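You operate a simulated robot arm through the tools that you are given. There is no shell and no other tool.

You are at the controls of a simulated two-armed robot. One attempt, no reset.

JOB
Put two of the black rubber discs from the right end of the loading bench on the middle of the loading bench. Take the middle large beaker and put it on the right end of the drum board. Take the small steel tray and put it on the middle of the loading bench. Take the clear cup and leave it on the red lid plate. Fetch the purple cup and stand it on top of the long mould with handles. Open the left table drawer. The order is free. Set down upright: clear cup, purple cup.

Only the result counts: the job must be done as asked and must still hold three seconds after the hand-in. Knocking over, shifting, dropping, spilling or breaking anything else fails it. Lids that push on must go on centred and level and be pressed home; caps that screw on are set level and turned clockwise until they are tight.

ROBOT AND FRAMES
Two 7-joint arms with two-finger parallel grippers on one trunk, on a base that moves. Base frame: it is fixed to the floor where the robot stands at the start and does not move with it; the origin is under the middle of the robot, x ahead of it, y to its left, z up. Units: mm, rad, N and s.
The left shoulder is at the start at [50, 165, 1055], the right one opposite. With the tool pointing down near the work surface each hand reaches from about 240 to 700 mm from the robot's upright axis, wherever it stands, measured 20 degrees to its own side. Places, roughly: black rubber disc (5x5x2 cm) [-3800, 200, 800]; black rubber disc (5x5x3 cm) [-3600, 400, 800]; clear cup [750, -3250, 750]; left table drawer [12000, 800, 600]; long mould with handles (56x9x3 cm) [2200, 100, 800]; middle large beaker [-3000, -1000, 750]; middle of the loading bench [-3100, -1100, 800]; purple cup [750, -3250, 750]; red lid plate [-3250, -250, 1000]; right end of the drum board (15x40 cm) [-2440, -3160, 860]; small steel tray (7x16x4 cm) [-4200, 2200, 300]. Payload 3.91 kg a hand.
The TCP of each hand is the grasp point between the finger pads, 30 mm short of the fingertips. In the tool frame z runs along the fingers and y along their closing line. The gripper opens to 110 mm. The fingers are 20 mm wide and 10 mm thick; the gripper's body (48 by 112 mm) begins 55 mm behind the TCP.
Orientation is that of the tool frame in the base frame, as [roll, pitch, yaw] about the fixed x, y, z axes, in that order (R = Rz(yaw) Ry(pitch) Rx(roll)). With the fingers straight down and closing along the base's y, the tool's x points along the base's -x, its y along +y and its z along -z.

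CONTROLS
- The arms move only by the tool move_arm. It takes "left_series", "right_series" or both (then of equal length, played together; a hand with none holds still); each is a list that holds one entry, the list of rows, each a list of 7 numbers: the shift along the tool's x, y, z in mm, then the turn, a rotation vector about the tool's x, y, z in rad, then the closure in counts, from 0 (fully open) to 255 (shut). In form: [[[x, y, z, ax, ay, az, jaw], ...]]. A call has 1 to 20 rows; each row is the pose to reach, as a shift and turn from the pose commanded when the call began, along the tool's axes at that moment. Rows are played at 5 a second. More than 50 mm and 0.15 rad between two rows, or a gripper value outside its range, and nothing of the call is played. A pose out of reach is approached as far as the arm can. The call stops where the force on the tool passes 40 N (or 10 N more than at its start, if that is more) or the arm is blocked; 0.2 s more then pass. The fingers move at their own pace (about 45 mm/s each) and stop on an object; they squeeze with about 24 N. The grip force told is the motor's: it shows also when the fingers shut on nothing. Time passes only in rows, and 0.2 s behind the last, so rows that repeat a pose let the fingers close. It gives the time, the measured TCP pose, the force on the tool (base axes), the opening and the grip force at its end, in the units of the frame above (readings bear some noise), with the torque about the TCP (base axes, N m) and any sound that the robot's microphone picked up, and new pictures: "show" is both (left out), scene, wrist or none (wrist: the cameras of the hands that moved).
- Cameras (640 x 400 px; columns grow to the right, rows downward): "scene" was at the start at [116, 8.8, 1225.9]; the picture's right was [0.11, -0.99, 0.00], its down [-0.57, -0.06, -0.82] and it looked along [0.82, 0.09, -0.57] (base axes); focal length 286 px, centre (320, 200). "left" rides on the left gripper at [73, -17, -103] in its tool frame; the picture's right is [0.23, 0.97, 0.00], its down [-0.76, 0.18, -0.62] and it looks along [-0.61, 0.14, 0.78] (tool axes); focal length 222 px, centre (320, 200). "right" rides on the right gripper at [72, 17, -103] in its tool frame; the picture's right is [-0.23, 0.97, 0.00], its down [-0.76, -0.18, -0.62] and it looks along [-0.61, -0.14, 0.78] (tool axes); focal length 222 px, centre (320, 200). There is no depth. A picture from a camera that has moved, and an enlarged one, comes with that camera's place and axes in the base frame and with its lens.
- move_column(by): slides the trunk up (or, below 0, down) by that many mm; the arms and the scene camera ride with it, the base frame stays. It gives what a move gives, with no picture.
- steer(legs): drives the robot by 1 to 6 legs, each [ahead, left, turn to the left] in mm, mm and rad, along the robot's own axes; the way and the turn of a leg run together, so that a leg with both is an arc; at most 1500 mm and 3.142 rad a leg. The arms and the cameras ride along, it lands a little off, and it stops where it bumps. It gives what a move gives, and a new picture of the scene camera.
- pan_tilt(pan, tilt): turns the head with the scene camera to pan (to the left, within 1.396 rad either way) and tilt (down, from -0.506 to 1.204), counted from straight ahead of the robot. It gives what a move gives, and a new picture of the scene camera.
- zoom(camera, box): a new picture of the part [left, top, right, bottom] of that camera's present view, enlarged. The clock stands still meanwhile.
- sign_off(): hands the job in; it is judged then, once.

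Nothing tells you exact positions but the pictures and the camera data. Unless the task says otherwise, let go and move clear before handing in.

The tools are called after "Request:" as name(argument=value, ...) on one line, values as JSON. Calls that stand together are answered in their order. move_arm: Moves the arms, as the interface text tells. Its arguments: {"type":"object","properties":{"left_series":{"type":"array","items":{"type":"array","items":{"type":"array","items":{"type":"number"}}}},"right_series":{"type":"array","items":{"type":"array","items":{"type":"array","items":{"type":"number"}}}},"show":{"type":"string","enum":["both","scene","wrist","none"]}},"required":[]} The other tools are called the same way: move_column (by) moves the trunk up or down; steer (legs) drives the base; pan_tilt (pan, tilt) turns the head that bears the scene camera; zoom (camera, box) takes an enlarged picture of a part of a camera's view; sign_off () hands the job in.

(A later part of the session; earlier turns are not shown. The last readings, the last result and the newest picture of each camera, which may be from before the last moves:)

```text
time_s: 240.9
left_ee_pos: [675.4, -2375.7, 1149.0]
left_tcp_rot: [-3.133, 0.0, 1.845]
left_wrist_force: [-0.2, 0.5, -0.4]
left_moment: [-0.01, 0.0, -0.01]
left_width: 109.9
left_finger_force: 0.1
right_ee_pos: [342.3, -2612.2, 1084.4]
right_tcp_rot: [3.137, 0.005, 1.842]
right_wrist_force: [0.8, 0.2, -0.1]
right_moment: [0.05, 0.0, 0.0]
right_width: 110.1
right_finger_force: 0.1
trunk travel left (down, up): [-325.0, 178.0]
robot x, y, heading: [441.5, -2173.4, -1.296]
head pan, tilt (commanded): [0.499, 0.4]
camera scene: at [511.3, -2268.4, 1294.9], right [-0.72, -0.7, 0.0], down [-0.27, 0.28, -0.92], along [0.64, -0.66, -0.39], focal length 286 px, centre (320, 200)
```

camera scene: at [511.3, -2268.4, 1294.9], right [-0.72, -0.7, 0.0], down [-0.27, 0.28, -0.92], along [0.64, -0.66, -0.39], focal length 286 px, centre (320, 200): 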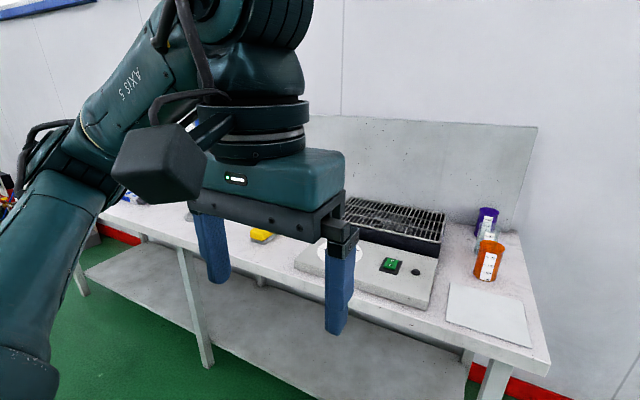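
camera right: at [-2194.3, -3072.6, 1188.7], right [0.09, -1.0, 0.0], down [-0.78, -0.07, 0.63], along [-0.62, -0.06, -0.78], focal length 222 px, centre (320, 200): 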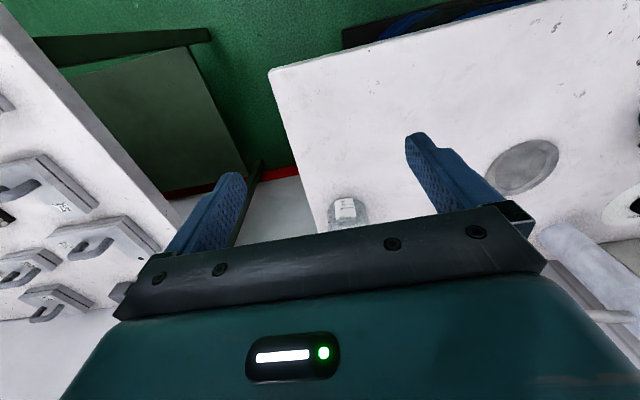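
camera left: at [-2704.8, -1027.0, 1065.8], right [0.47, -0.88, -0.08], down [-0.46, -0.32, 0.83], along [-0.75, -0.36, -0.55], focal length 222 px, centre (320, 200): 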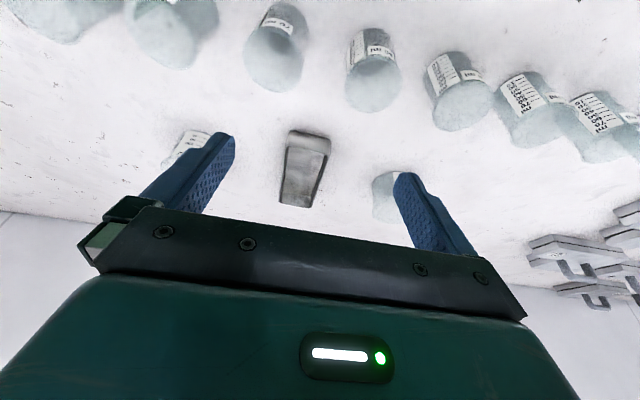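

Three cups stand in a line near the right end: orange in front, clear in the middle, purple at the back. They're best taken from around the bench's right corner. I'll tuck the right hand and drive around there.

Request:
move_arm(right_series=[[[40, 0, -10, 0, 0, 0, 0], [80, 0, -25, 0, 0, 0, 0], [120, 0, -40, 0, 0, 0, 0], [160, 0, -60, 0, 0, 0, 0]]], show="none")

Request:
steer(legs=[[0, -500, 0], [500, 0, 0]])

Request:
pan_tilt(pan=0.6, tilt=0.6)

```text
time_s: 241.9
left_ee_pos: [676.8, -2376.6, 1148.7]
left_tcp_rot: [-3.133, -0.001, 1.845]
left_wrist_force: [-0.2, 1.3, 0.3]
left_moment: [-0.02, 0.01, 0.01]
left_width: 109.6
left_finger_force: 0.0
right_ee_pos: [297.5, -2458.2, 1142.7]
right_tcp_rot: [3.14, 0.005, 1.843]
right_wrist_force: [0.2, -0.1, 0.2]
right_moment: [0.0, 0.01, 0.0]
right_width: 110.0
right_finger_force: 0.1
trunk travel left (down, up): [-325.0, 178.0]
robot x, y, heading: [440.4, -2172.7, -1.292]
head pan, tilt (commanded): [0.499, 0.4]
```

```text
time_s: 249.4
left_ee_pos: [328.5, -2995.7, 1147.2]
left_tcp_rot: [-3.135, -0.001, 1.844]
left_wrist_force: [-0.2, 0.0, 0.4]
left_moment: [-0.01, -0.01, 0.01]
left_width: 110.1
left_finger_force: 0.2
right_ee_pos: [-48.6, -3078.9, 1142.9]
right_tcp_rot: [3.138, 0.004, 1.843]
right_wrist_force: [-0.1, -0.1, -0.4]
right_moment: [0.03, 0.01, -0.01]
right_width: 109.9
right_finger_force: 0.1
trunk travel left (down, up): [-325.0, 178.0]
robot x, y, heading: [93.8, -2790.1, -1.303]
head pan, tilt (commanded): [0.499, 0.4]
camera scene: at [164.7, -2888.4, 1294.9], right [-0.72, -0.7, 0.0], down [-0.27, 0.28, -0.92], along [0.64, -0.66, -0.39], focal length 286 px, centre (320, 200)
```

scene: 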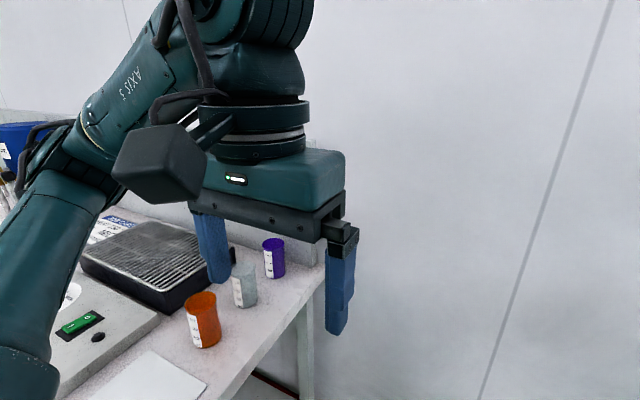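

```text
time_s: 250.1
left_ee_pos: [328.2, -2995.7, 1149.1]
left_tcp_rot: [-3.134, 0.0, 1.845]
left_wrist_force: [-0.7, 0.1, -0.7]
left_moment: [-0.02, 0.0, 0.01]
left_width: 110.0
left_finger_force: 0.0
right_ee_pos: [-49.5, -3078.8, 1142.6]
right_tcp_rot: [3.138, 0.005, 1.844]
right_wrist_force: [-0.2, -0.5, -0.2]
right_moment: [0.0, 0.0, 0.01]
right_width: 110.1
right_finger_force: 0.1
trunk travel left (down, up): [-325.0, 178.0]
robot x, y, heading: [93.9, -2792.0, -1.297]
head pan, tilt (commanded): [0.6, 0.6]
camera scene: at [167.8, -2878.5, 1276.7], right [-0.64, -0.77, 0.0], down [-0.43, 0.36, -0.83], along [0.63, -0.53, -0.56], focal length 286 px, centre (320, 200)
```

scene: 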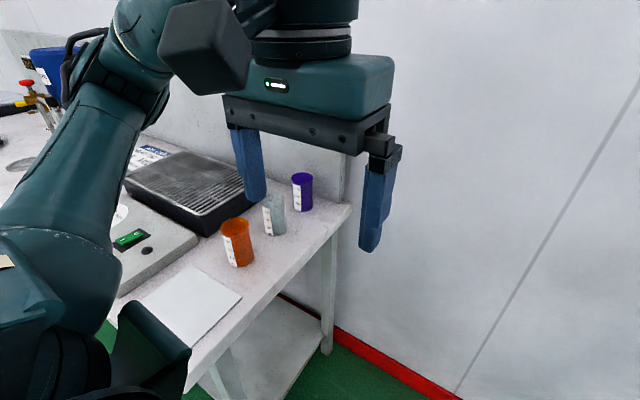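

Request:
zoom(camera="scene", box=[200, 150, 360, 250])

```text
4.00 times, centred on (280, 200) of scene
camera zoom: at [167.8, -2878.5, 1276.7], right [-0.64, -0.77, 0.0], down [-0.43, 0.36, -0.83], along [0.63, -0.53, -0.56], focal length 1142 px, centre (480, 200)
```

zoom: 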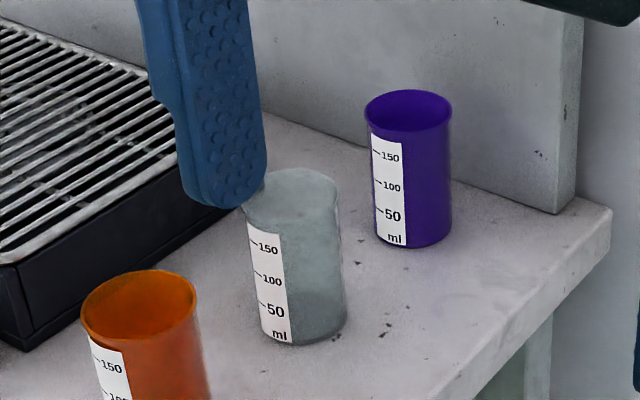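

Bench top here is also about z 800; the clear cup is near [668, -3151] and purple near [703, -3266]. I'll move slightly ahead and turn left so the right hand faces the clear cup.

Request:
steer(legs=[[145, 0, 0], [0, 0, 1.197]])

Request:
pan_tilt(pan=-0.35, tilt=0.7)

```text
time_s: 254.5
left_ee_pos: [406.2, -2785.2, 1147.9]
left_tcp_rot: [-3.135, 0.0, 3.056]
left_wrist_force: [-0.3, 0.3, 0.3]
left_moment: [0.01, -0.01, -0.02]
left_width: 110.0
left_finger_force: 0.1
right_ee_pos: [350.5, -3167.3, 1144.1]
right_tcp_rot: [3.139, 0.004, 3.054]
right_wrist_force: [0.8, -0.5, -0.1]
right_moment: [-0.01, -0.02, -0.03]
right_width: 110.1
right_finger_force: 0.0
trunk travel left (down, up): [-325.0, 178.0]
robot x, y, heading: [135.5, -2932.7, -0.083]
head pan, tilt (commanded): [0.6, 0.6]
camera scene: at [238.0, -2893.5, 1276.7], right [0.49, -0.87, 0.0], down [-0.49, -0.28, -0.83], along [0.72, 0.41, -0.56], focal length 286 px, centre (320, 200)
```

scene: 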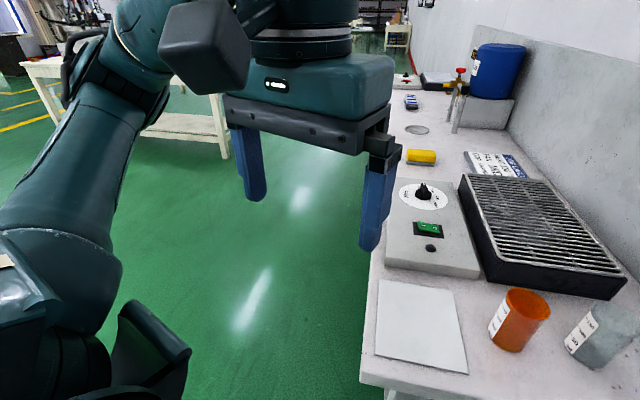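

```text
time_s: 255.7
left_ee_pos: [406.3, -2785.1, 1148.4]
left_tcp_rot: [-3.134, 0.001, 3.057]
left_wrist_force: [-0.1, 0.7, -0.4]
left_moment: [-0.01, -0.04, 0.05]
left_width: 110.0
left_finger_force: 0.0
right_ee_pos: [350.8, -3167.4, 1143.1]
right_tcp_rot: [3.138, 0.006, 3.054]
right_wrist_force: [-0.2, -0.6, -0.3]
right_moment: [0.03, -0.01, 0.02]
right_width: 110.1
right_finger_force: 0.0
trunk travel left (down, up): [-325.0, 178.0]
robot x, y, heading: [132.5, -2933.7, -0.087]
head pan, tilt (commanded): [-0.351, 0.7]
camera scene: at [238.0, -2972.9, 1268.1], right [-0.42, -0.91, 0.0], down [-0.58, 0.27, -0.77], along [0.69, -0.32, -0.64], focal length 286 px, centre (320, 200)
```

scene: 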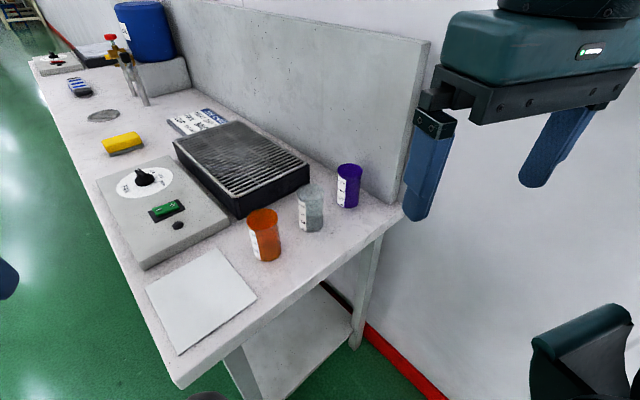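

The clear cup is now about 550 mm ahead and 172 mm to the right. I'll bring the right hand above it and look.

Request:
move_arm(right_series=[[[-39, 5.5, 10, 0, 0, 0, 0], [-78, 11, 25, 0, 0, 0, 0], [-118, 16.5, 45, 0, 0, 0, 0], [-157, 22, 65, 0, 0, 0, 0], [-196, 27.5, 85, 0, 0, 0, 0], [-236, 33, 105, 0, 0, 0, 0], [-275, 38.5, 125, 0, 0, 0, 0], [-300, 44, 143, 0, 0, 0, 0]]], show="both")

Request:
zoom(camera="right", box=[160, 0, 520, 225])

```text
time_s: 257.5
left_ee_pos: [404.0, -2783.4, 1147.7]
left_tcp_rot: [-3.136, -0.001, 3.057]
left_wrist_force: [0.2, -0.5, 0.8]
left_moment: [0.0, 0.01, 0.0]
left_width: 110.0
left_finger_force: 0.0
right_ee_pos: [656.1, -3152.0, 1001.0]
right_tcp_rot: [3.14, 0.006, 3.053]
right_wrist_force: [0.0, 0.3, 0.5]
right_moment: [0.0, 0.0, 0.0]
right_width: 110.2
right_finger_force: 0.1
trunk travel left (down, up): [-325.0, 178.0]
robot x, y, heading: [133.3, -2933.2, -0.091]
head pan, tilt (commanded): [-0.351, 0.7]
camera scene: at [238.2, -2972.9, 1268.0], right [-0.42, -0.91, 0.0], down [-0.58, 0.27, -0.76], along [0.69, -0.32, -0.64], focal length 286 px, centre (320, 200)
camera right: at [583.6, -3127.0, 1104.6], right [0.31, 0.95, 0.0], down [0.74, -0.24, 0.63], along [0.6, -0.19, -0.78], focal length 222 px, centre (320, 200)
```

scene: 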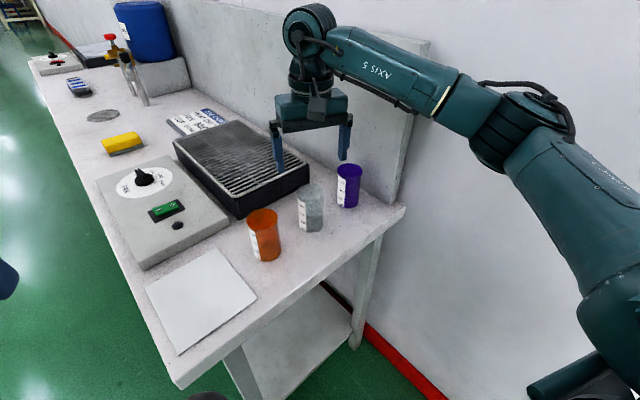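
right: 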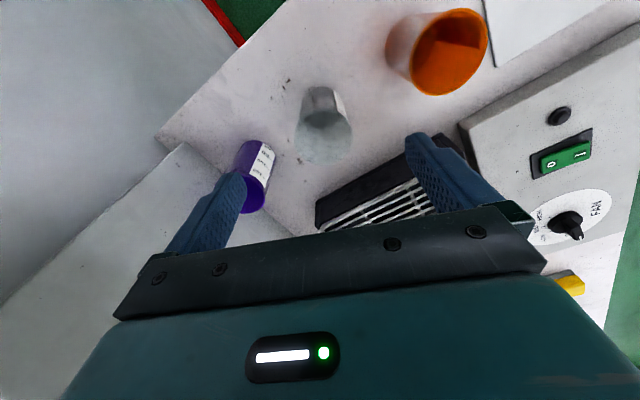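

```text
1.78 times, centred on (340, 112) of right
camera zoom: at [583.6, -3127.0, 1104.6], right [0.31, 0.95, 0.0], down [0.74, -0.24, 0.63], along [0.6, -0.19, -0.78], focal length 395 px, centre (284, 356)
```

zoom: 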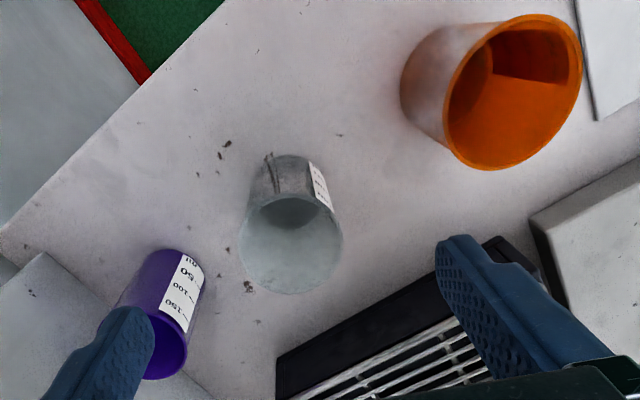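

Request:
move_arm(right_series=[[[-6, 1.5, 20, 0, 0, 0, 0], [-12, 3, 45, 0, 0, 0, 0], [-12, 3, 70, 0, 0, 0, 0]]], show="wrist")

Request:
zoom(camera="right", box=[160, 30, 520, 255])

```text
time_s: 258.3
left_ee_pos: [407.1, -2784.8, 1148.1]
left_tcp_rot: [-3.134, 0.0, 3.057]
left_wrist_force: [-0.8, 0.7, 0.5]
left_moment: [-0.01, -0.02, -0.01]
left_width: 110.1
left_finger_force: 0.1
right_ee_pos: [667.5, -3147.3, 931.9]
right_tcp_rot: [3.138, 0.006, 3.055]
right_wrist_force: [0.0, 0.9, 1.3]
right_moment: [0.02, 0.0, -0.02]
right_width: 109.9
right_finger_force: 0.0
trunk travel left (down, up): [-325.0, 178.0]
robot x, y, heading: [132.2, -2933.1, -0.085]
head pan, tilt (commanded): [-0.351, 0.7]
camera right: at [595.4, -3124.3, 1035.2], right [0.31, 0.95, 0.0], down [0.74, -0.24, 0.63], along [0.6, -0.19, -0.78], focal length 222 px, centre (320, 200)
```

right: 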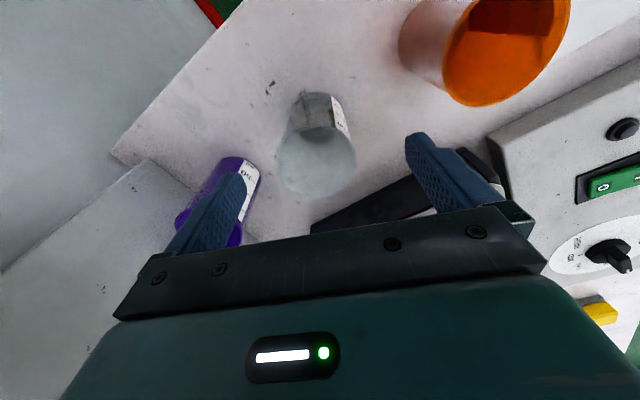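

```text
1.78 times, centred on (340, 142) of right
camera zoom: at [595.4, -3124.3, 1035.2], right [0.31, 0.95, 0.0], down [0.74, -0.24, 0.63], along [0.6, -0.19, -0.78], focal length 395 px, centre (284, 302)
```

zoom: 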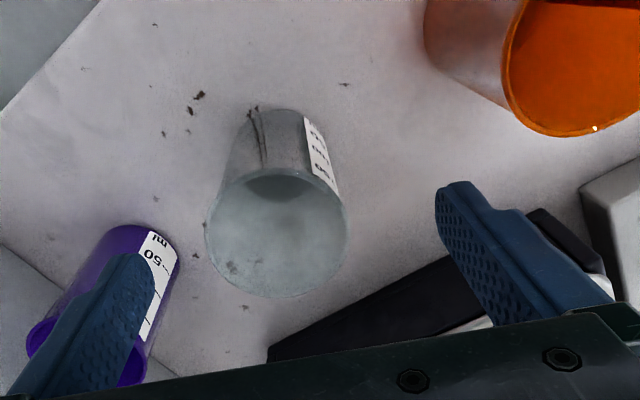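

Alignment is good. Descending around the clear cup and closing on it.

Request:
move_arm(right_series=[[[-1, -3, 25, 0, 0, 0, 0], [-1, -3, 50, 0, 0, 0, 0], [-1, -3, 75, 0, 0, 0, 0], [-1, -3, 75, 0, 0, 0, 255], [-1, -3, 75, 0, 0, 0, 255], [-1, -3, 75, 0, 0, 0, 255], [-1, -3, 75, 0, 0, 0, 255], [-1, -3, 75, 0, 0, 0, 255]]], show="both")

```text
time_s: 260.1
left_ee_pos: [406.0, -2784.4, 1148.2]
left_tcp_rot: [-3.136, -0.001, 3.055]
left_wrist_force: [0.6, 1.3, 0.2]
left_moment: [-0.01, -0.02, -0.01]
left_width: 110.0
left_finger_force: 0.0
right_ee_pos: [667.0, -3150.7, 855.4]
right_tcp_rot: [3.138, 0.006, 3.055]
right_wrist_force: [0.2, -0.2, -0.6]
right_moment: [-0.02, 0.05, -0.01]
right_width: 57.2
right_finger_force: 23.5
trunk travel left (down, up): [-325.0, 178.0]
robot x, y, heading: [133.0, -2933.2, -0.086]
head pan, tilt (commanded): [-0.351, 0.7]
camera scene: at [238.0, -2973.0, 1268.0], right [-0.42, -0.91, 0.0], down [-0.58, 0.27, -0.76], along [0.69, -0.32, -0.64], focal length 286 px, centre (320, 200)
camera right: at [596.2, -3127.1, 960.4], right [0.31, 0.95, 0.0], down [0.74, -0.24, 0.63], along [0.6, -0.19, -0.78], focal length 222 px, centre (320, 200)
```

scene: 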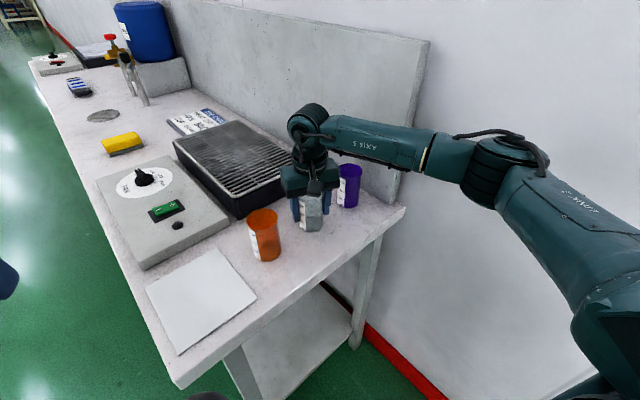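
right: 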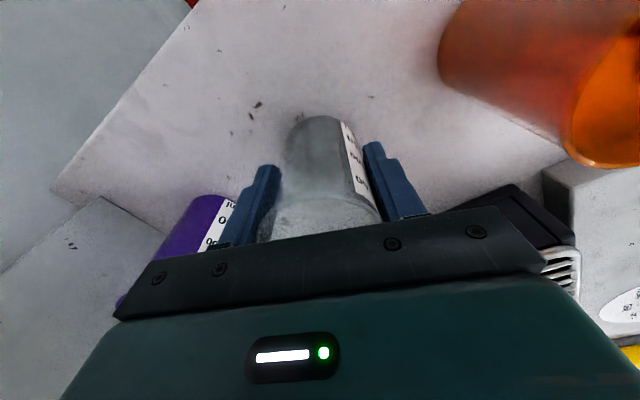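

Clear cup gripped (57 mm). Lifting straight up and drawing it in.

Request:
move_arm(right_series=[[[0, 0, -20, 0, 0, 0, 255], [0, 0, -55, 0, 0, 0, 255], [0, 0, -95, 0, 0, 0, 255], [0, 0, -135, 0, 0, 0, 255], [0, 0, -175, 0, 0, 0, 255], [20, 0, -210, 0, 0, 0, 255], [55, 0, -240, 0, 0, 0, 255], [95, 0, -255, 0, 0, 0, 255], [135, 0, -265, 0, 0, 0, 255], [175, 0, -270, 0, 0, 0, 255], [215, 0, -275, 0, 0, 0, 255], [255, 0, -280, 0, 0, 0, 255]]], show="scene")

```text
time_s: 262.7
left_ee_pos: [405.9, -2784.6, 1147.8]
left_tcp_rot: [-3.136, 0.0, 3.056]
left_wrist_force: [-0.3, -0.1, 0.4]
left_moment: [0.03, 0.0, 0.02]
left_width: 109.8
left_finger_force: 0.1
right_ee_pos: [410.9, -3127.8, 1135.3]
right_tcp_rot: [3.14, 0.005, 3.055]
right_wrist_force: [-0.4, -1.2, -0.5]
right_moment: [-0.01, -0.01, -0.02]
right_width: 56.9
right_finger_force: 23.9
trunk travel left (down, up): [-325.0, 178.0]
robot x, y, heading: [135.5, -2932.9, -0.087]
head pan, tilt (commanded): [-0.351, 0.7]
camera scene: at [237.6, -2973.0, 1268.1], right [-0.42, -0.91, 0.0], down [-0.58, 0.27, -0.77], along [0.69, -0.32, -0.64], focal length 286 px, centre (320, 200)
```

scene: 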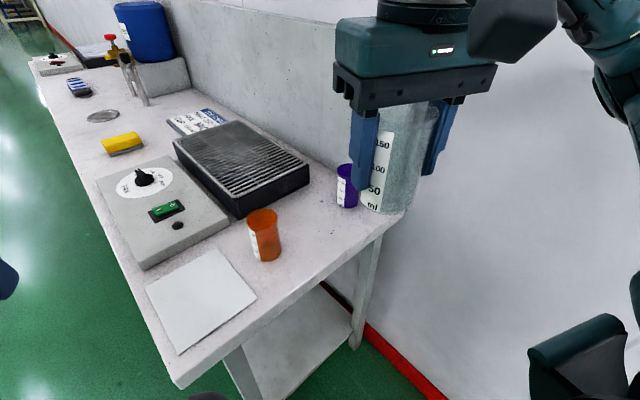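

Clear cup is held safely. Now I'll turn right so the left hand can reach the purple cup.

Request:
steer(legs=[[0, 0, -0.686]])

Request:
pan_tilt(pan=0.3, tilt=0.6)

```text
time_s: 265.0
left_ee_pos: [437.5, -2994.4, 1146.8]
left_tcp_rot: [-3.133, 0.001, 2.364]
left_wrist_force: [-0.8, -0.1, 0.1]
left_moment: [0.02, -0.03, 0.01]
left_width: 110.0
left_finger_force: 0.1
right_ee_pos: [223.8, -3261.5, 1135.1]
right_tcp_rot: [3.138, 0.006, 2.363]
right_wrist_force: [-1.5, -0.2, 0.0]
right_moment: [0.02, 0.02, 0.01]
right_width: 57.3
right_finger_force: 23.8
trunk travel left (down, up): [-325.0, 178.0]
robot x, y, heading: [129.6, -2931.3, -0.779]
head pan, tilt (commanded): [-0.351, 0.7]
camera scene: at [188.9, -3031.9, 1268.0], right [-0.9, -0.43, 0.0], down [-0.28, 0.58, -0.76], along [0.33, -0.69, -0.64], focal length 286 px, centre (320, 200)
```

scene: 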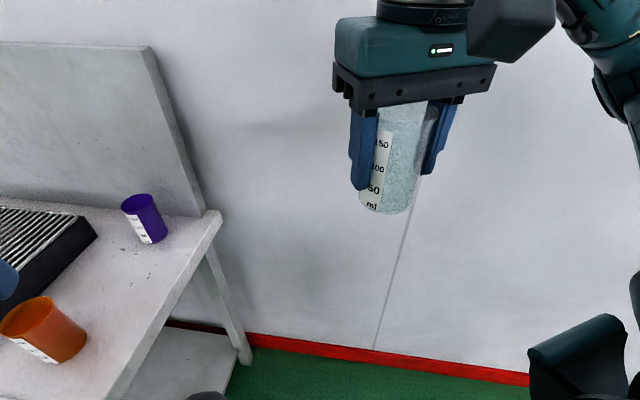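

```text
time_s: 266.0
left_ee_pos: [438.4, -2992.8, 1148.1]
left_tcp_rot: [-3.133, 0.0, 2.366]
left_wrist_force: [0.1, -0.5, 0.0]
left_moment: [-0.04, 0.0, 0.01]
left_width: 110.2
left_finger_force: 0.0
right_ee_pos: [224.2, -3261.6, 1135.1]
right_tcp_rot: [3.137, 0.006, 2.362]
right_wrist_force: [-0.3, -0.2, -1.1]
right_moment: [0.02, -0.01, 0.0]
right_width: 56.8
right_finger_force: 23.8
trunk travel left (down, up): [-325.0, 178.0]
robot x, y, heading: [133.9, -2935.9, -0.78]
head pan, tilt (commanded): [0.3, 0.6]
camera scene: at [231.2, -2995.8, 1276.7], right [-0.46, -0.89, 0.0], down [-0.5, 0.26, -0.82], along [0.73, -0.38, -0.57], focal length 286 px, centre (320, 200)
```

scene: 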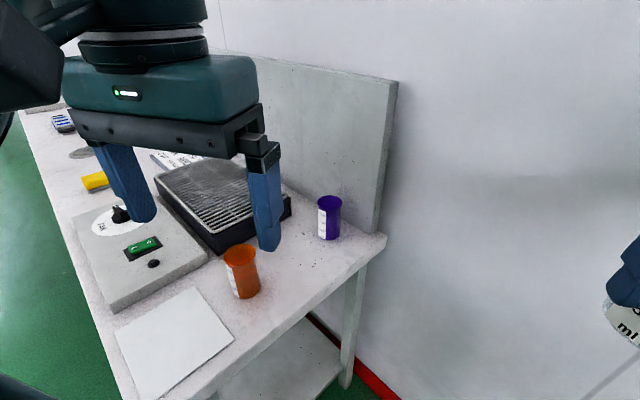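

Request:
move_arm(left_series=[[[-40, 0, 8, 0, 0, 0.05, 0], [-80, 0, 18, 0, 0, 0.1, 0], [-120, -1, 30, 0, 0, 0.15, 0], [-160, -1, 45, 0, 0, 0.2, 0], [-200, -2, 60, 0, 0, 0.25, 0], [-240, -2, 76, 0, 0, 0.3, 0], [-280, -3, 92, 0, 0, 0.35, 0], [-320, -3, 110, 0, 0, 0.4, 0], [-350, -3, 128, 0, 0, 0.4, 0]]], show="both")

Request:
zoom(camera="left", box=[140, 0, 500, 225])

```text
time_s: 268.0
left_ee_pos: [685.3, -3242.3, 1018.6]
left_tcp_rot: [-3.137, 0.002, 1.965]
left_wrist_force: [-0.2, -0.2, -0.5]
left_moment: [0.02, -0.04, -0.01]
left_width: 110.1
left_finger_force: 0.0
right_ee_pos: [222.5, -3262.4, 1134.8]
right_tcp_rot: [3.137, 0.001, 2.364]
right_wrist_force: [0.0, 0.2, -0.3]
right_moment: [0.02, -0.01, 0.0]
right_width: 57.3
right_finger_force: 24.7
trunk travel left (down, up): [-325.0, 178.0]
robot x, y, heading: [134.4, -2932.8, -0.78]
head pan, tilt (commanded): [0.3, 0.6]
camera scene: at [231.2, -2996.1, 1276.6], right [-0.46, -0.89, 0.0], down [-0.5, 0.26, -0.82], along [0.73, -0.38, -0.57], focal length 286 px, centre (320, 200)
camera left: at [641.7, -3181.1, 1121.8], right [0.81, 0.58, -0.01], down [0.46, -0.63, 0.62], along [0.36, -0.51, -0.78], focal length 222 px, centre (320, 200)
```

scene: 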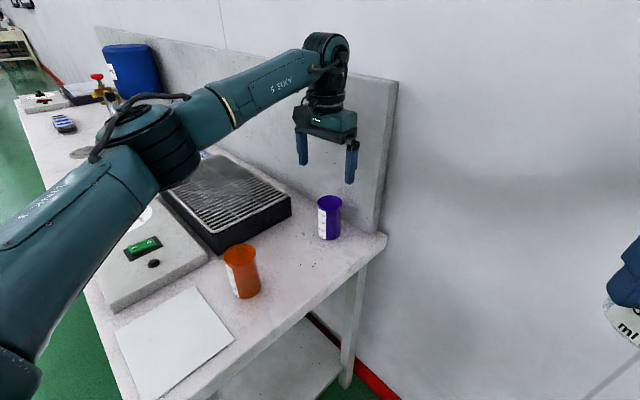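
left: 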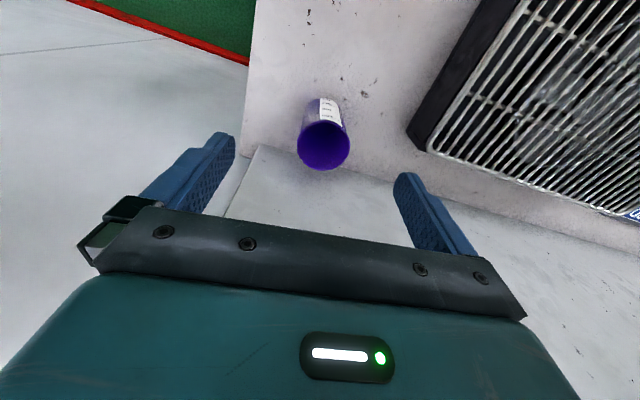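

```text
1.78 times, centred on (320, 112) of left
camera zoom: at [641.7, -3181.1, 1121.8], right [0.81, 0.58, -0.01], down [0.46, -0.63, 0.62], along [0.36, -0.51, -0.78], focal length 395 px, centre (320, 356)
```

zoom: 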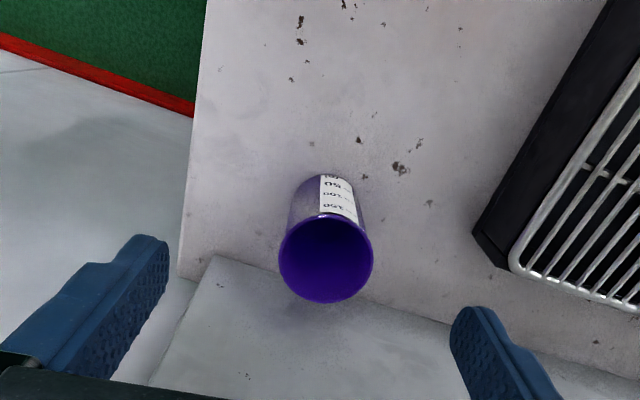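

Purple cup's rim centre is at about [704, -3264]. I'll align, lean the hand slightly to keep clear of the splash-back, and go lower.

Request:
move_arm(left_series=[[[-9, 3, 20, 0, -0.03, 0, 0], [-18, 6, 45, 0, -0.06, 0, 0], [-27, 9, 70, 0, -0.1, 0, 0], [-27, 9, 85, 0, -0.1, 0, 0]]], show="both")

Request:
zoom(camera="left", box=[140, 30, 500, 255])

```text
time_s: 269.0
left_ee_pos: [703.7, -3263.1, 935.5]
left_tcp_rot: [-3.136, 0.104, 1.966]
left_wrist_force: [0.1, -1.0, 0.5]
left_moment: [0.02, 0.02, 0.0]
left_width: 110.0
left_finger_force: 0.1
left hand out of reach, approached as far as the arm can: row 3
right_ee_pos: [223.8, -3262.6, 1133.6]
right_tcp_rot: [3.139, 0.001, 2.364]
right_wrist_force: [-0.6, 0.6, -0.6]
right_moment: [0.0, -0.04, -0.02]
right_width: 57.3
right_finger_force: 24.1
trunk travel left (down, up): [-325.0, 178.0]
robot x, y, heading: [135.7, -2934.3, -0.779]
head pan, tilt (commanded): [0.3, 0.6]
camera scene: at [231.4, -2995.9, 1276.7], right [-0.46, -0.89, 0.0], down [-0.5, 0.26, -0.82], along [0.73, -0.38, -0.57], focal length 286 px, centre (320, 200)
camera left: at [654.7, -3193.5, 1030.1], right [0.81, 0.58, -0.03], down [0.43, -0.57, 0.7], along [0.39, -0.58, -0.72], focal length 222 px, centre (320, 200)
```

scene: 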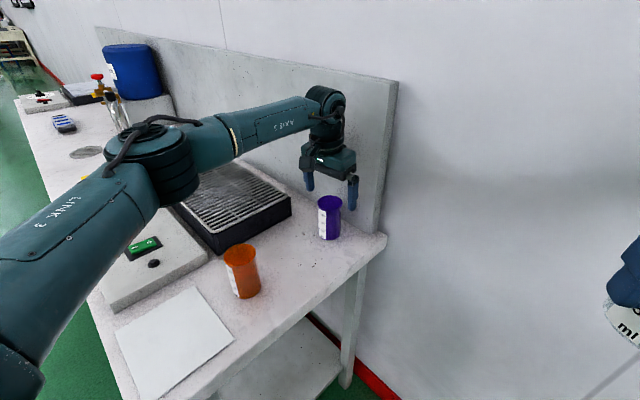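
left: 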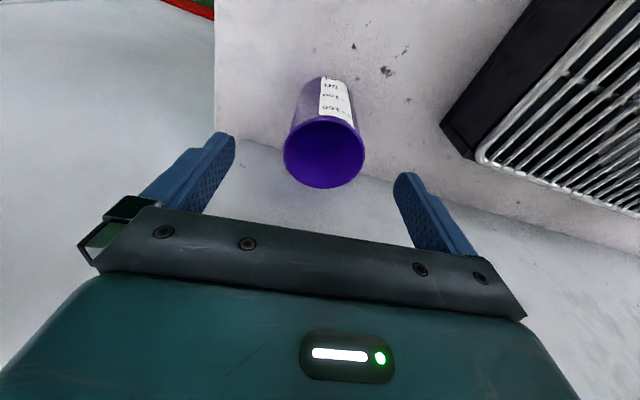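

```text
1.78 times, centred on (320, 142) of left
camera zoom: at [654.7, -3193.5, 1030.1], right [0.81, 0.58, -0.03], down [0.43, -0.57, 0.7], along [0.39, -0.58, -0.72], focal length 395 px, centre (320, 302)
```

zoom: 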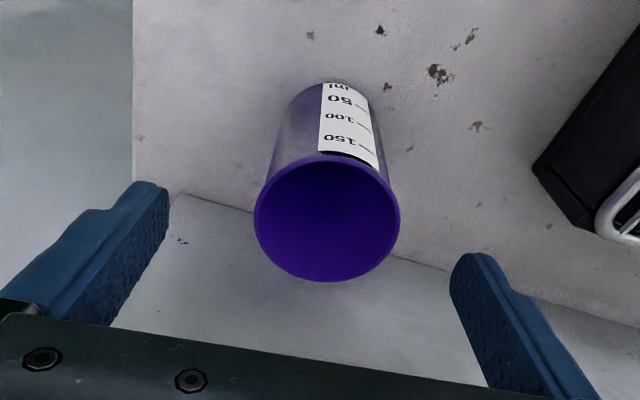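

Well aligned. Descending to grip height around the purple cup and closing.

Request:
move_arm(left_series=[[[2.6, 0, 25, 0, 0, 0, 0], [5.2, 0, 50, 0, 0, 0, 0], [8.2, 0, 79, 0, 0, 0, 0], [8.2, 0, 79, 0, 0, 0, 255], [8.2, 0, 79, 0, 0, 0, 255], [8.2, 0, 79, 0, 0, 0, 255], [8.2, 0, 79, 0, 0, 0, 255], [8.2, 0, 79, 0, 0, 0, 255]]], show="both")

```text
time_s: 270.8
left_ee_pos: [698.7, -3263.9, 856.2]
left_tcp_rot: [-3.136, 0.107, 1.964]
left_wrist_force: [-0.2, -1.9, 15.0]
left_moment: [-0.13, -0.16, -0.01]
left_width: 56.0
left_finger_force: 23.7
left hand out of reach, approached as far as the arm can: row 2, 3, 4, 5, 6
right_ee_pos: [221.9, -3261.7, 1133.7]
right_tcp_rot: [3.137, 0.006, 2.362]
right_wrist_force: [-0.6, -0.3, 0.1]
right_moment: [0.01, 0.03, -0.02]
right_width: 57.1
right_finger_force: 24.0
trunk travel left (down, up): [-325.0, 178.0]
robot x, y, heading: [133.4, -2931.4, -0.775]
head pan, tilt (commanded): [0.3, 0.6]
camera scene: at [229.7, -2995.0, 1276.8], right [-0.46, -0.89, 0.0], down [-0.5, 0.26, -0.83], along [0.73, -0.38, -0.56], focal length 286 px, centre (320, 200)
camera left: at [650.9, -3192.8, 951.0], right [0.81, 0.58, -0.03], down [0.43, -0.57, 0.7], along [0.39, -0.58, -0.71], focal length 222 px, centre (320, 200)
```

scene: 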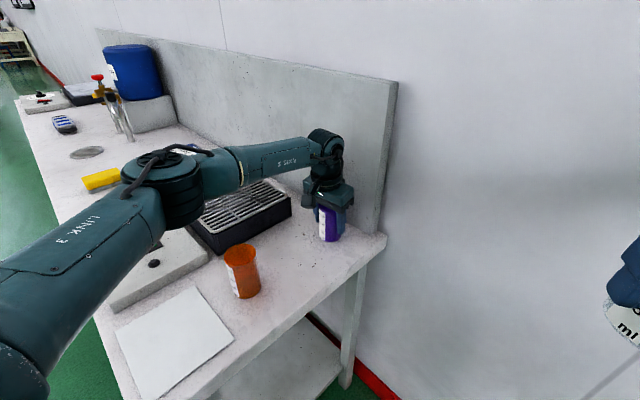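
left: 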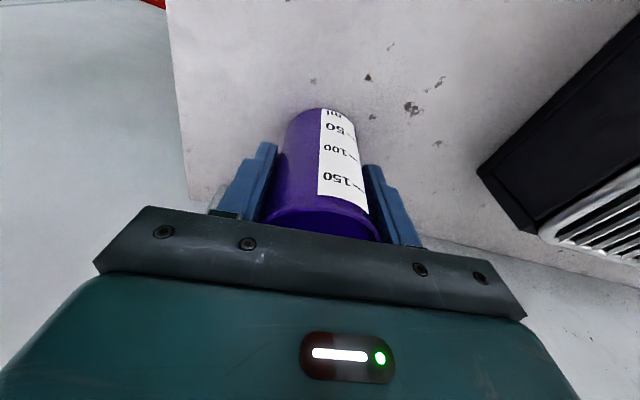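

Purple cup gripped (56 mm). Lifting it straight up in small steps.

Request:
move_arm(left_series=[[[-1, 0, -10, 0, 0, 0, 255], [-3, 0, -30, 0, 0, 0, 255], [-6, 0, -60, 0, 0, 0, 255]]], show="both")

```text
time_s: 271.6
left_ee_pos: [701.5, -3261.6, 916.2]
left_tcp_rot: [-3.134, 0.102, 1.966]
left_wrist_force: [0.2, -0.9, -0.4]
left_moment: [-0.01, 0.0, 0.04]
left_width: 56.1
left_finger_force: 24.1
right_ee_pos: [222.7, -3261.1, 1134.6]
right_tcp_rot: [3.137, 0.005, 2.363]
right_wrist_force: [-0.1, 0.0, -0.4]
right_moment: [0.02, 0.0, -0.01]
right_width: 56.9
right_finger_force: 23.3
trunk travel left (down, up): [-325.0, 178.0]
robot x, y, heading: [131.5, -2933.1, -0.776]
head pan, tilt (commanded): [0.3, 0.6]
camera scene: at [230.9, -2995.6, 1276.7], right [-0.46, -0.89, 0.0], down [-0.5, 0.26, -0.83], along [0.73, -0.38, -0.56], focal length 286 px, centre (320, 200)
camera left: at [653.7, -3191.7, 1011.0], right [0.81, 0.58, -0.03], down [0.43, -0.57, 0.7], along [0.39, -0.58, -0.72], focal length 222 px, centre (320, 200)
```

scene: 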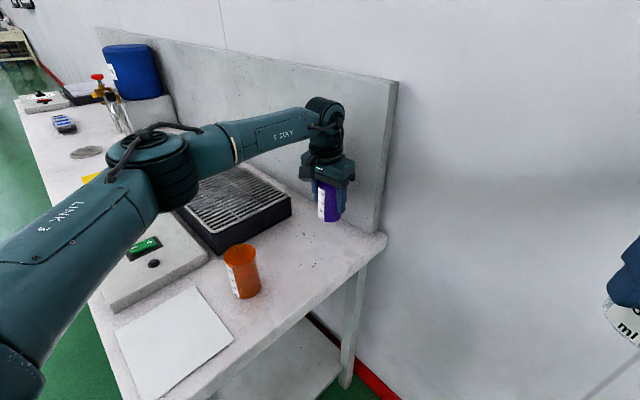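
left: 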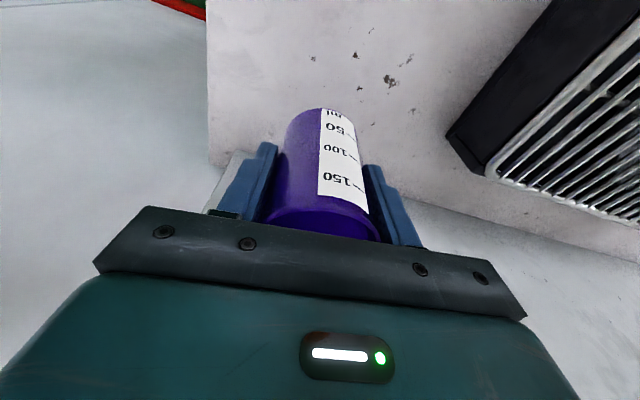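

Request:
move_arm(left_series=[[[-4, 0, -43, 0, 0, 0, 255], [-9, 0, -86, 0, 0, 0, 255], [-13, 0, -129, 0, 0, 0, 255], [29, -18, -136, 0, 0, 0, 255], [71, -36, -142, 0, 0, 0, 255], [113, -54, -148, 0, 0, 0, 255], [155, -72, -154, 0, 0, 0, 255], [197, -90, -160, 0, 0, 0, 255], [225, -102, -164, 0, 0, 0, 255]]], show="both")

```text
time_s: 273.6
left_ee_pos: [518.7, -3075.5, 1056.9]
left_tcp_rot: [-3.135, 0.104, 1.967]
left_wrist_force: [-0.8, -0.3, -0.3]
left_moment: [-0.02, -0.01, -0.03]
left_width: 55.9
left_finger_force: 23.8
left hand out of reach, approached as far as the arm can: row 2, 3
right_ee_pos: [223.4, -3264.5, 1134.8]
right_tcp_rot: [3.137, 0.006, 2.364]
right_wrist_force: [0.0, 0.8, 0.0]
right_moment: [0.0, -0.03, -0.02]
right_width: 56.7
right_finger_force: 23.6
trunk travel left (down, up): [-325.0, 178.0]
robot x, y, heading: [132.8, -2931.1, -0.78]
head pan, tilt (commanded): [0.3, 0.6]
camera scene: at [231.1, -2995.5, 1276.7], right [-0.46, -0.89, 0.0], down [-0.5, 0.26, -0.83], along [0.73, -0.38, -0.56], focal length 286 px, centre (320, 200)
camera left: at [470.4, -3007.3, 1152.6], right [0.81, 0.58, -0.03], down [0.44, -0.57, 0.7], along [0.39, -0.58, -0.72], focal length 222 px, centre (320, 200)
```

scene: 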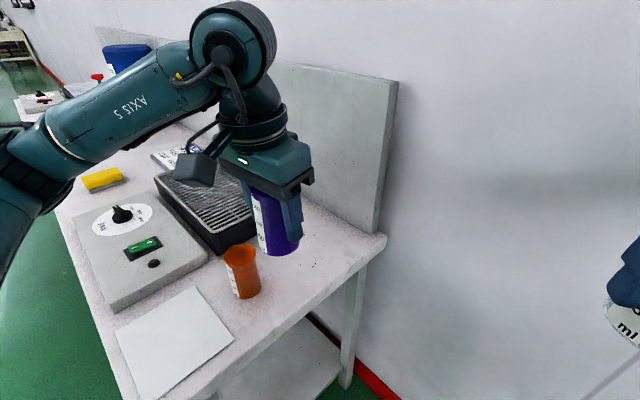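
left: 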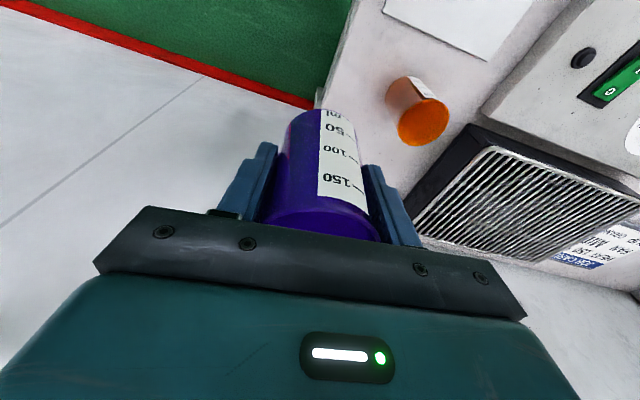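

Both cups are in hand, orange cup untouched. Now I'll back off, turn, and drive to the front table where the long mould with handles should be.

Request:
steer(legs=[[-500, 0, 0], [0, 0, 1.07], [880, 930, 0], [880, 930, 0]])

Request:
pan_tilt(pan=0.0, tilt=0.5)

```text
time_s: 295.6
left_ee_pos: [1187.8, 22.6, 1056.6]
left_tcp_rot: [-3.134, 0.102, 3.056]
left_wrist_force: [-0.5, -0.8, -0.4]
left_moment: [0.0, -0.01, 0.02]
left_width: 56.0
left_finger_force: 23.5
right_ee_pos: [1215.2, -324.1, 1134.6]
right_tcp_rot: [3.138, 0.005, -2.832]
right_wrist_force: [-0.1, 0.4, -0.6]
right_moment: [-0.02, 0.03, 0.03]
right_width: 56.1
right_finger_force: 23.9
trunk travel left (down, up): [-325.0, 178.0]
robot x, y, heading: [879.8, -254.0, 0.314]
head pan, tilt (commanded): [0.3, 0.6]
camera scene: at [981.2, -193.9, 1276.7], right [0.57, -0.82, 0.0], down [-0.46, -0.32, -0.82], along [0.68, 0.47, -0.57], focal length 286 px, centre (320, 200)
```

scene: 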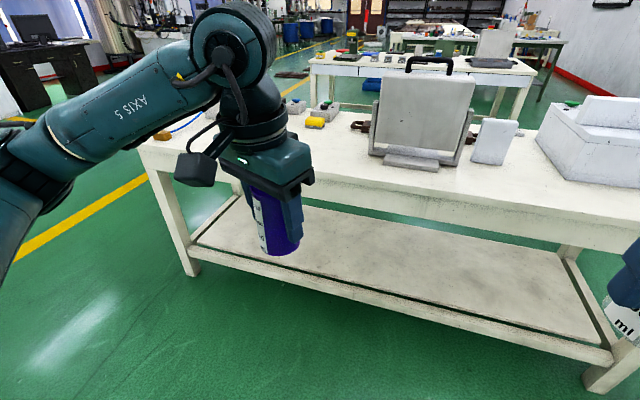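

```text
time_s: 296.4
left_ee_pos: [1188.3, 21.8, 1056.2]
left_tcp_rot: [-3.134, 0.101, 3.056]
left_wrist_force: [-0.7, 0.0, -0.9]
left_moment: [-0.01, 0.04, -0.01]
left_width: 55.8
left_finger_force: 23.8
right_ee_pos: [1215.8, -323.5, 1133.9]
right_tcp_rot: [3.14, 0.005, -2.831]
right_wrist_force: [-0.7, 0.0, -0.6]
right_moment: [0.0, 0.0, -0.02]
right_width: 56.2
right_finger_force: 23.7
trunk travel left (down, up): [-325.0, 178.0]
robot x, y, heading: [881.7, -253.0, 0.314]
head pan, tilt (commanded): [0.0, 0.499]
camera scene: at [995.4, -216.8, 1285.7], right [0.31, -0.95, 0.0], down [-0.46, -0.15, -0.88], along [0.84, 0.27, -0.48], focal length 286 px, centre (320, 200)
```

scene: 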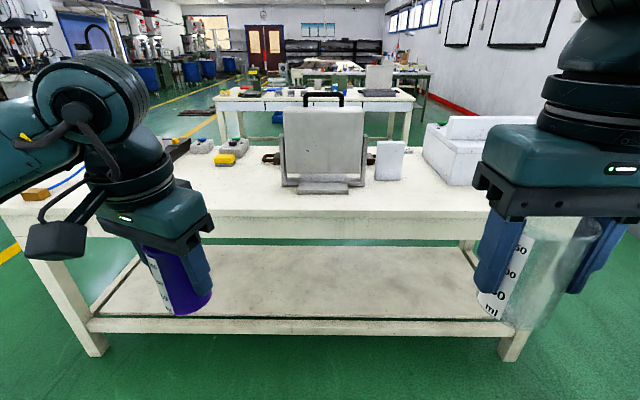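

Request:
zoom(camera="scene", box=[200, 80, 440, 230])

Request:
zoom(camera="scene", box=[0, 120, 260, 280])

```text
2.67 times, centred on (320, 155) of scene
camera zoom: at [995.4, -216.8, 1285.7], right [0.31, -0.95, 0.0], down [-0.46, -0.15, -0.88], along [0.84, 0.27, -0.48], focal length 761 px, centre (320, 320)
```

zoom: 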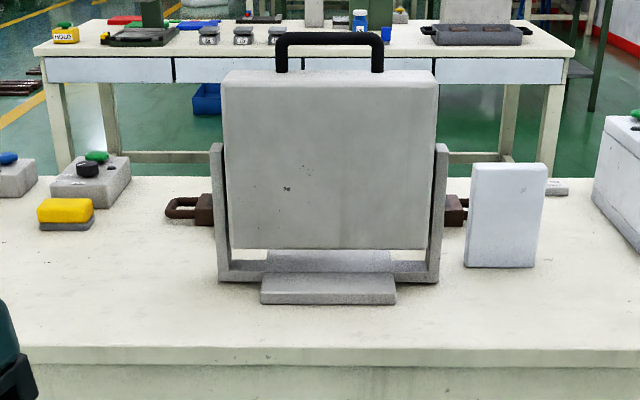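

```text
2.46 times, centred on (130, 200) of scene
camera zoom: at [995.4, -216.8, 1285.7], right [0.31, -0.95, 0.0], down [-0.46, -0.15, -0.88], along [0.84, 0.27, -0.48], focal length 703 px, centre (788, 200)
```

zoom: 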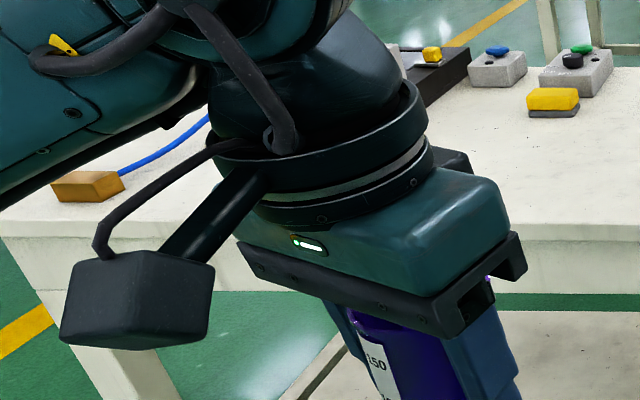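

The long brown mould with handles lies behind the standing grey panel, near the table's back edge, so it must be reached from the back side. I'll check the ways around the table.

Request:
pan_tilt(pan=-0.8, tilt=0.35)

Request:
pan_tilt(pan=0.8, tilt=0.35)

```text
time_s: 297.6
left_ee_pos: [1186.2, 22.7, 1056.7]
left_tcp_rot: [-3.135, 0.103, 3.055]
left_wrist_force: [-0.6, 0.0, -0.8]
left_moment: [-0.02, 0.02, -0.01]
left_width: 55.9
left_finger_force: 23.8
right_ee_pos: [1215.1, -323.6, 1134.7]
right_tcp_rot: [3.139, 0.006, -2.83]
right_wrist_force: [0.1, 0.5, -0.4]
right_moment: [-0.01, -0.02, -0.03]
right_width: 56.0
right_finger_force: 24.0
trunk travel left (down, up): [-325.0, 178.0]
robot x, y, heading: [884.3, -254.2, 0.308]
head pan, tilt (commanded): [-0.799, 0.351]
camera scene: at [991.1, -288.3, 1299.4], right [-0.47, -0.88, 0.0], down [-0.3, 0.16, -0.94], along [0.83, -0.44, -0.34], focal length 286 px, centre (320, 200)
```

scene: 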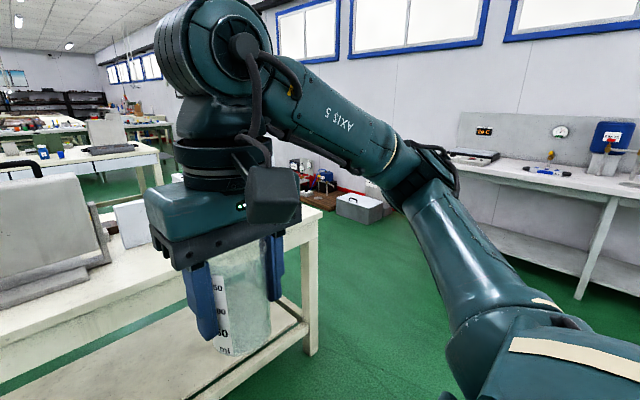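

```text
time_s: 299.2
left_ee_pos: [1189.4, 21.9, 1057.2]
left_tcp_rot: [-3.135, 0.104, 3.056]
left_wrist_force: [0.3, 0.1, 0.4]
left_moment: [0.0, 0.01, -0.02]
left_width: 55.9
left_finger_force: 23.4
right_ee_pos: [1215.6, -324.4, 1134.0]
right_tcp_rot: [3.138, 0.006, -2.832]
right_wrist_force: [0.1, 0.2, 0.4]
right_moment: [0.0, -0.01, 0.0]
right_width: 56.1
right_finger_force: 24.0
trunk travel left (down, up): [-325.0, 178.0]
robot x, y, heading: [879.8, -251.7, 0.312]
head pan, tilt (commanded): [0.799, 0.351]
camera scene: at [950.2, -161.3, 1299.4], right [0.9, -0.44, 0.0], down [-0.15, -0.31, -0.94], along [0.42, 0.84, -0.34], focal length 286 px, centre (320, 200)
```

scene: 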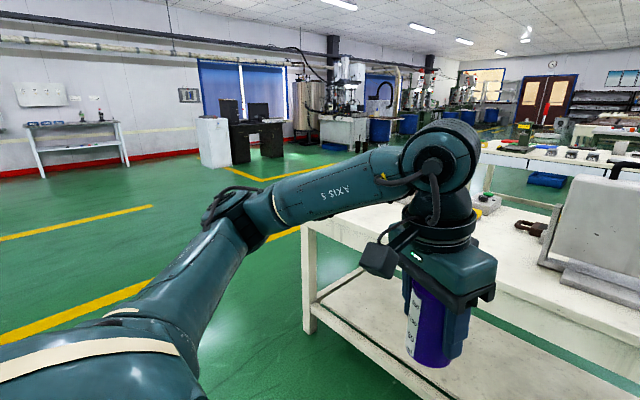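

The left side is wide open. I'll drive around the table's left end to its back, turning to face it from behind.

Request:
steer(legs=[[0, 1400, 0], [0, 350, 0], [1250, 0, 0], [1250, 0, 0], [0, 0, 1.57], [0, 0, 1.57]])

Request:
pan_tilt(pan=0.6, tilt=0.4)

```text
time_s: 334.2
left_ee_pos: [2457.7, 1830.6, 1057.6]
left_tcp_rot: [-3.136, 0.103, -0.169]
left_wrist_force: [0.5, -0.3, -0.3]
left_moment: [-0.02, -0.03, 0.01]
left_width: 56.2
left_finger_force: 24.3
right_ee_pos: [2458.0, 2178.3, 1134.3]
right_tcp_rot: [3.138, 0.006, 0.231]
right_wrist_force: [0.7, -0.6, -0.2]
right_moment: [0.03, 0.01, 0.0]
right_width: 56.0
right_finger_force: 23.9
trunk travel left (down, up): [-325.0, 178.0]
robot x, y, heading: [2785.4, 2080.7, -2.913]
head pan, tilt (commanded): [0.799, 0.351]
camera scene: at [2707.0, 1993.1, 1299.4], right [-0.86, 0.51, 0.0], down [0.18, 0.29, -0.94], along [-0.48, -0.81, -0.34], focal length 286 px, centre (320, 200)
```

scene: 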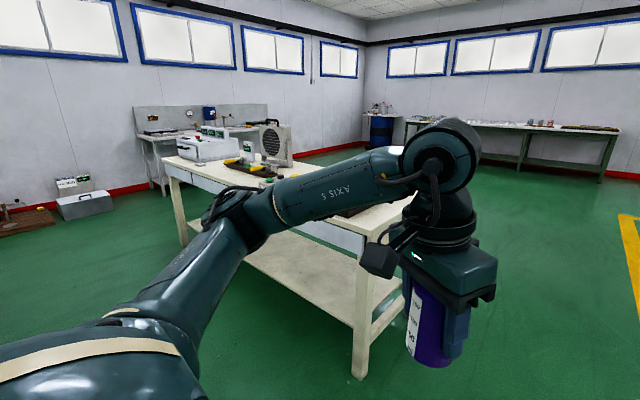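

```text
time_s: 335.0
left_ee_pos: [2457.9, 1830.5, 1057.0]
left_tcp_rot: [-3.134, 0.104, -0.167]
left_wrist_force: [-0.1, -0.2, -0.3]
left_moment: [-0.01, 0.02, 0.0]
left_width: 55.9
left_finger_force: 24.0
right_ee_pos: [2457.1, 2178.0, 1135.7]
right_tcp_rot: [3.139, 0.005, 0.23]
right_wrist_force: [0.0, -0.1, -0.2]
right_moment: [-0.02, -0.03, 0.05]
right_width: 55.8
right_finger_force: 23.9
trunk travel left (down, up): [-325.0, 178.0]
robot x, y, heading: [2784.1, 2081.1, -2.915]
head pan, tilt (commanded): [0.6, 0.4]
camera scene: at [2692.6, 2004.5, 1294.9], right [-0.74, 0.67, 0.0], down [0.26, 0.29, -0.92], along [-0.62, -0.68, -0.39], focal length 286 px, centre (320, 200)
```

scene: 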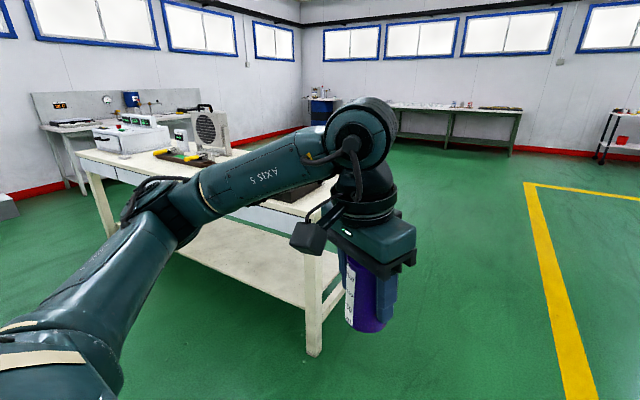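

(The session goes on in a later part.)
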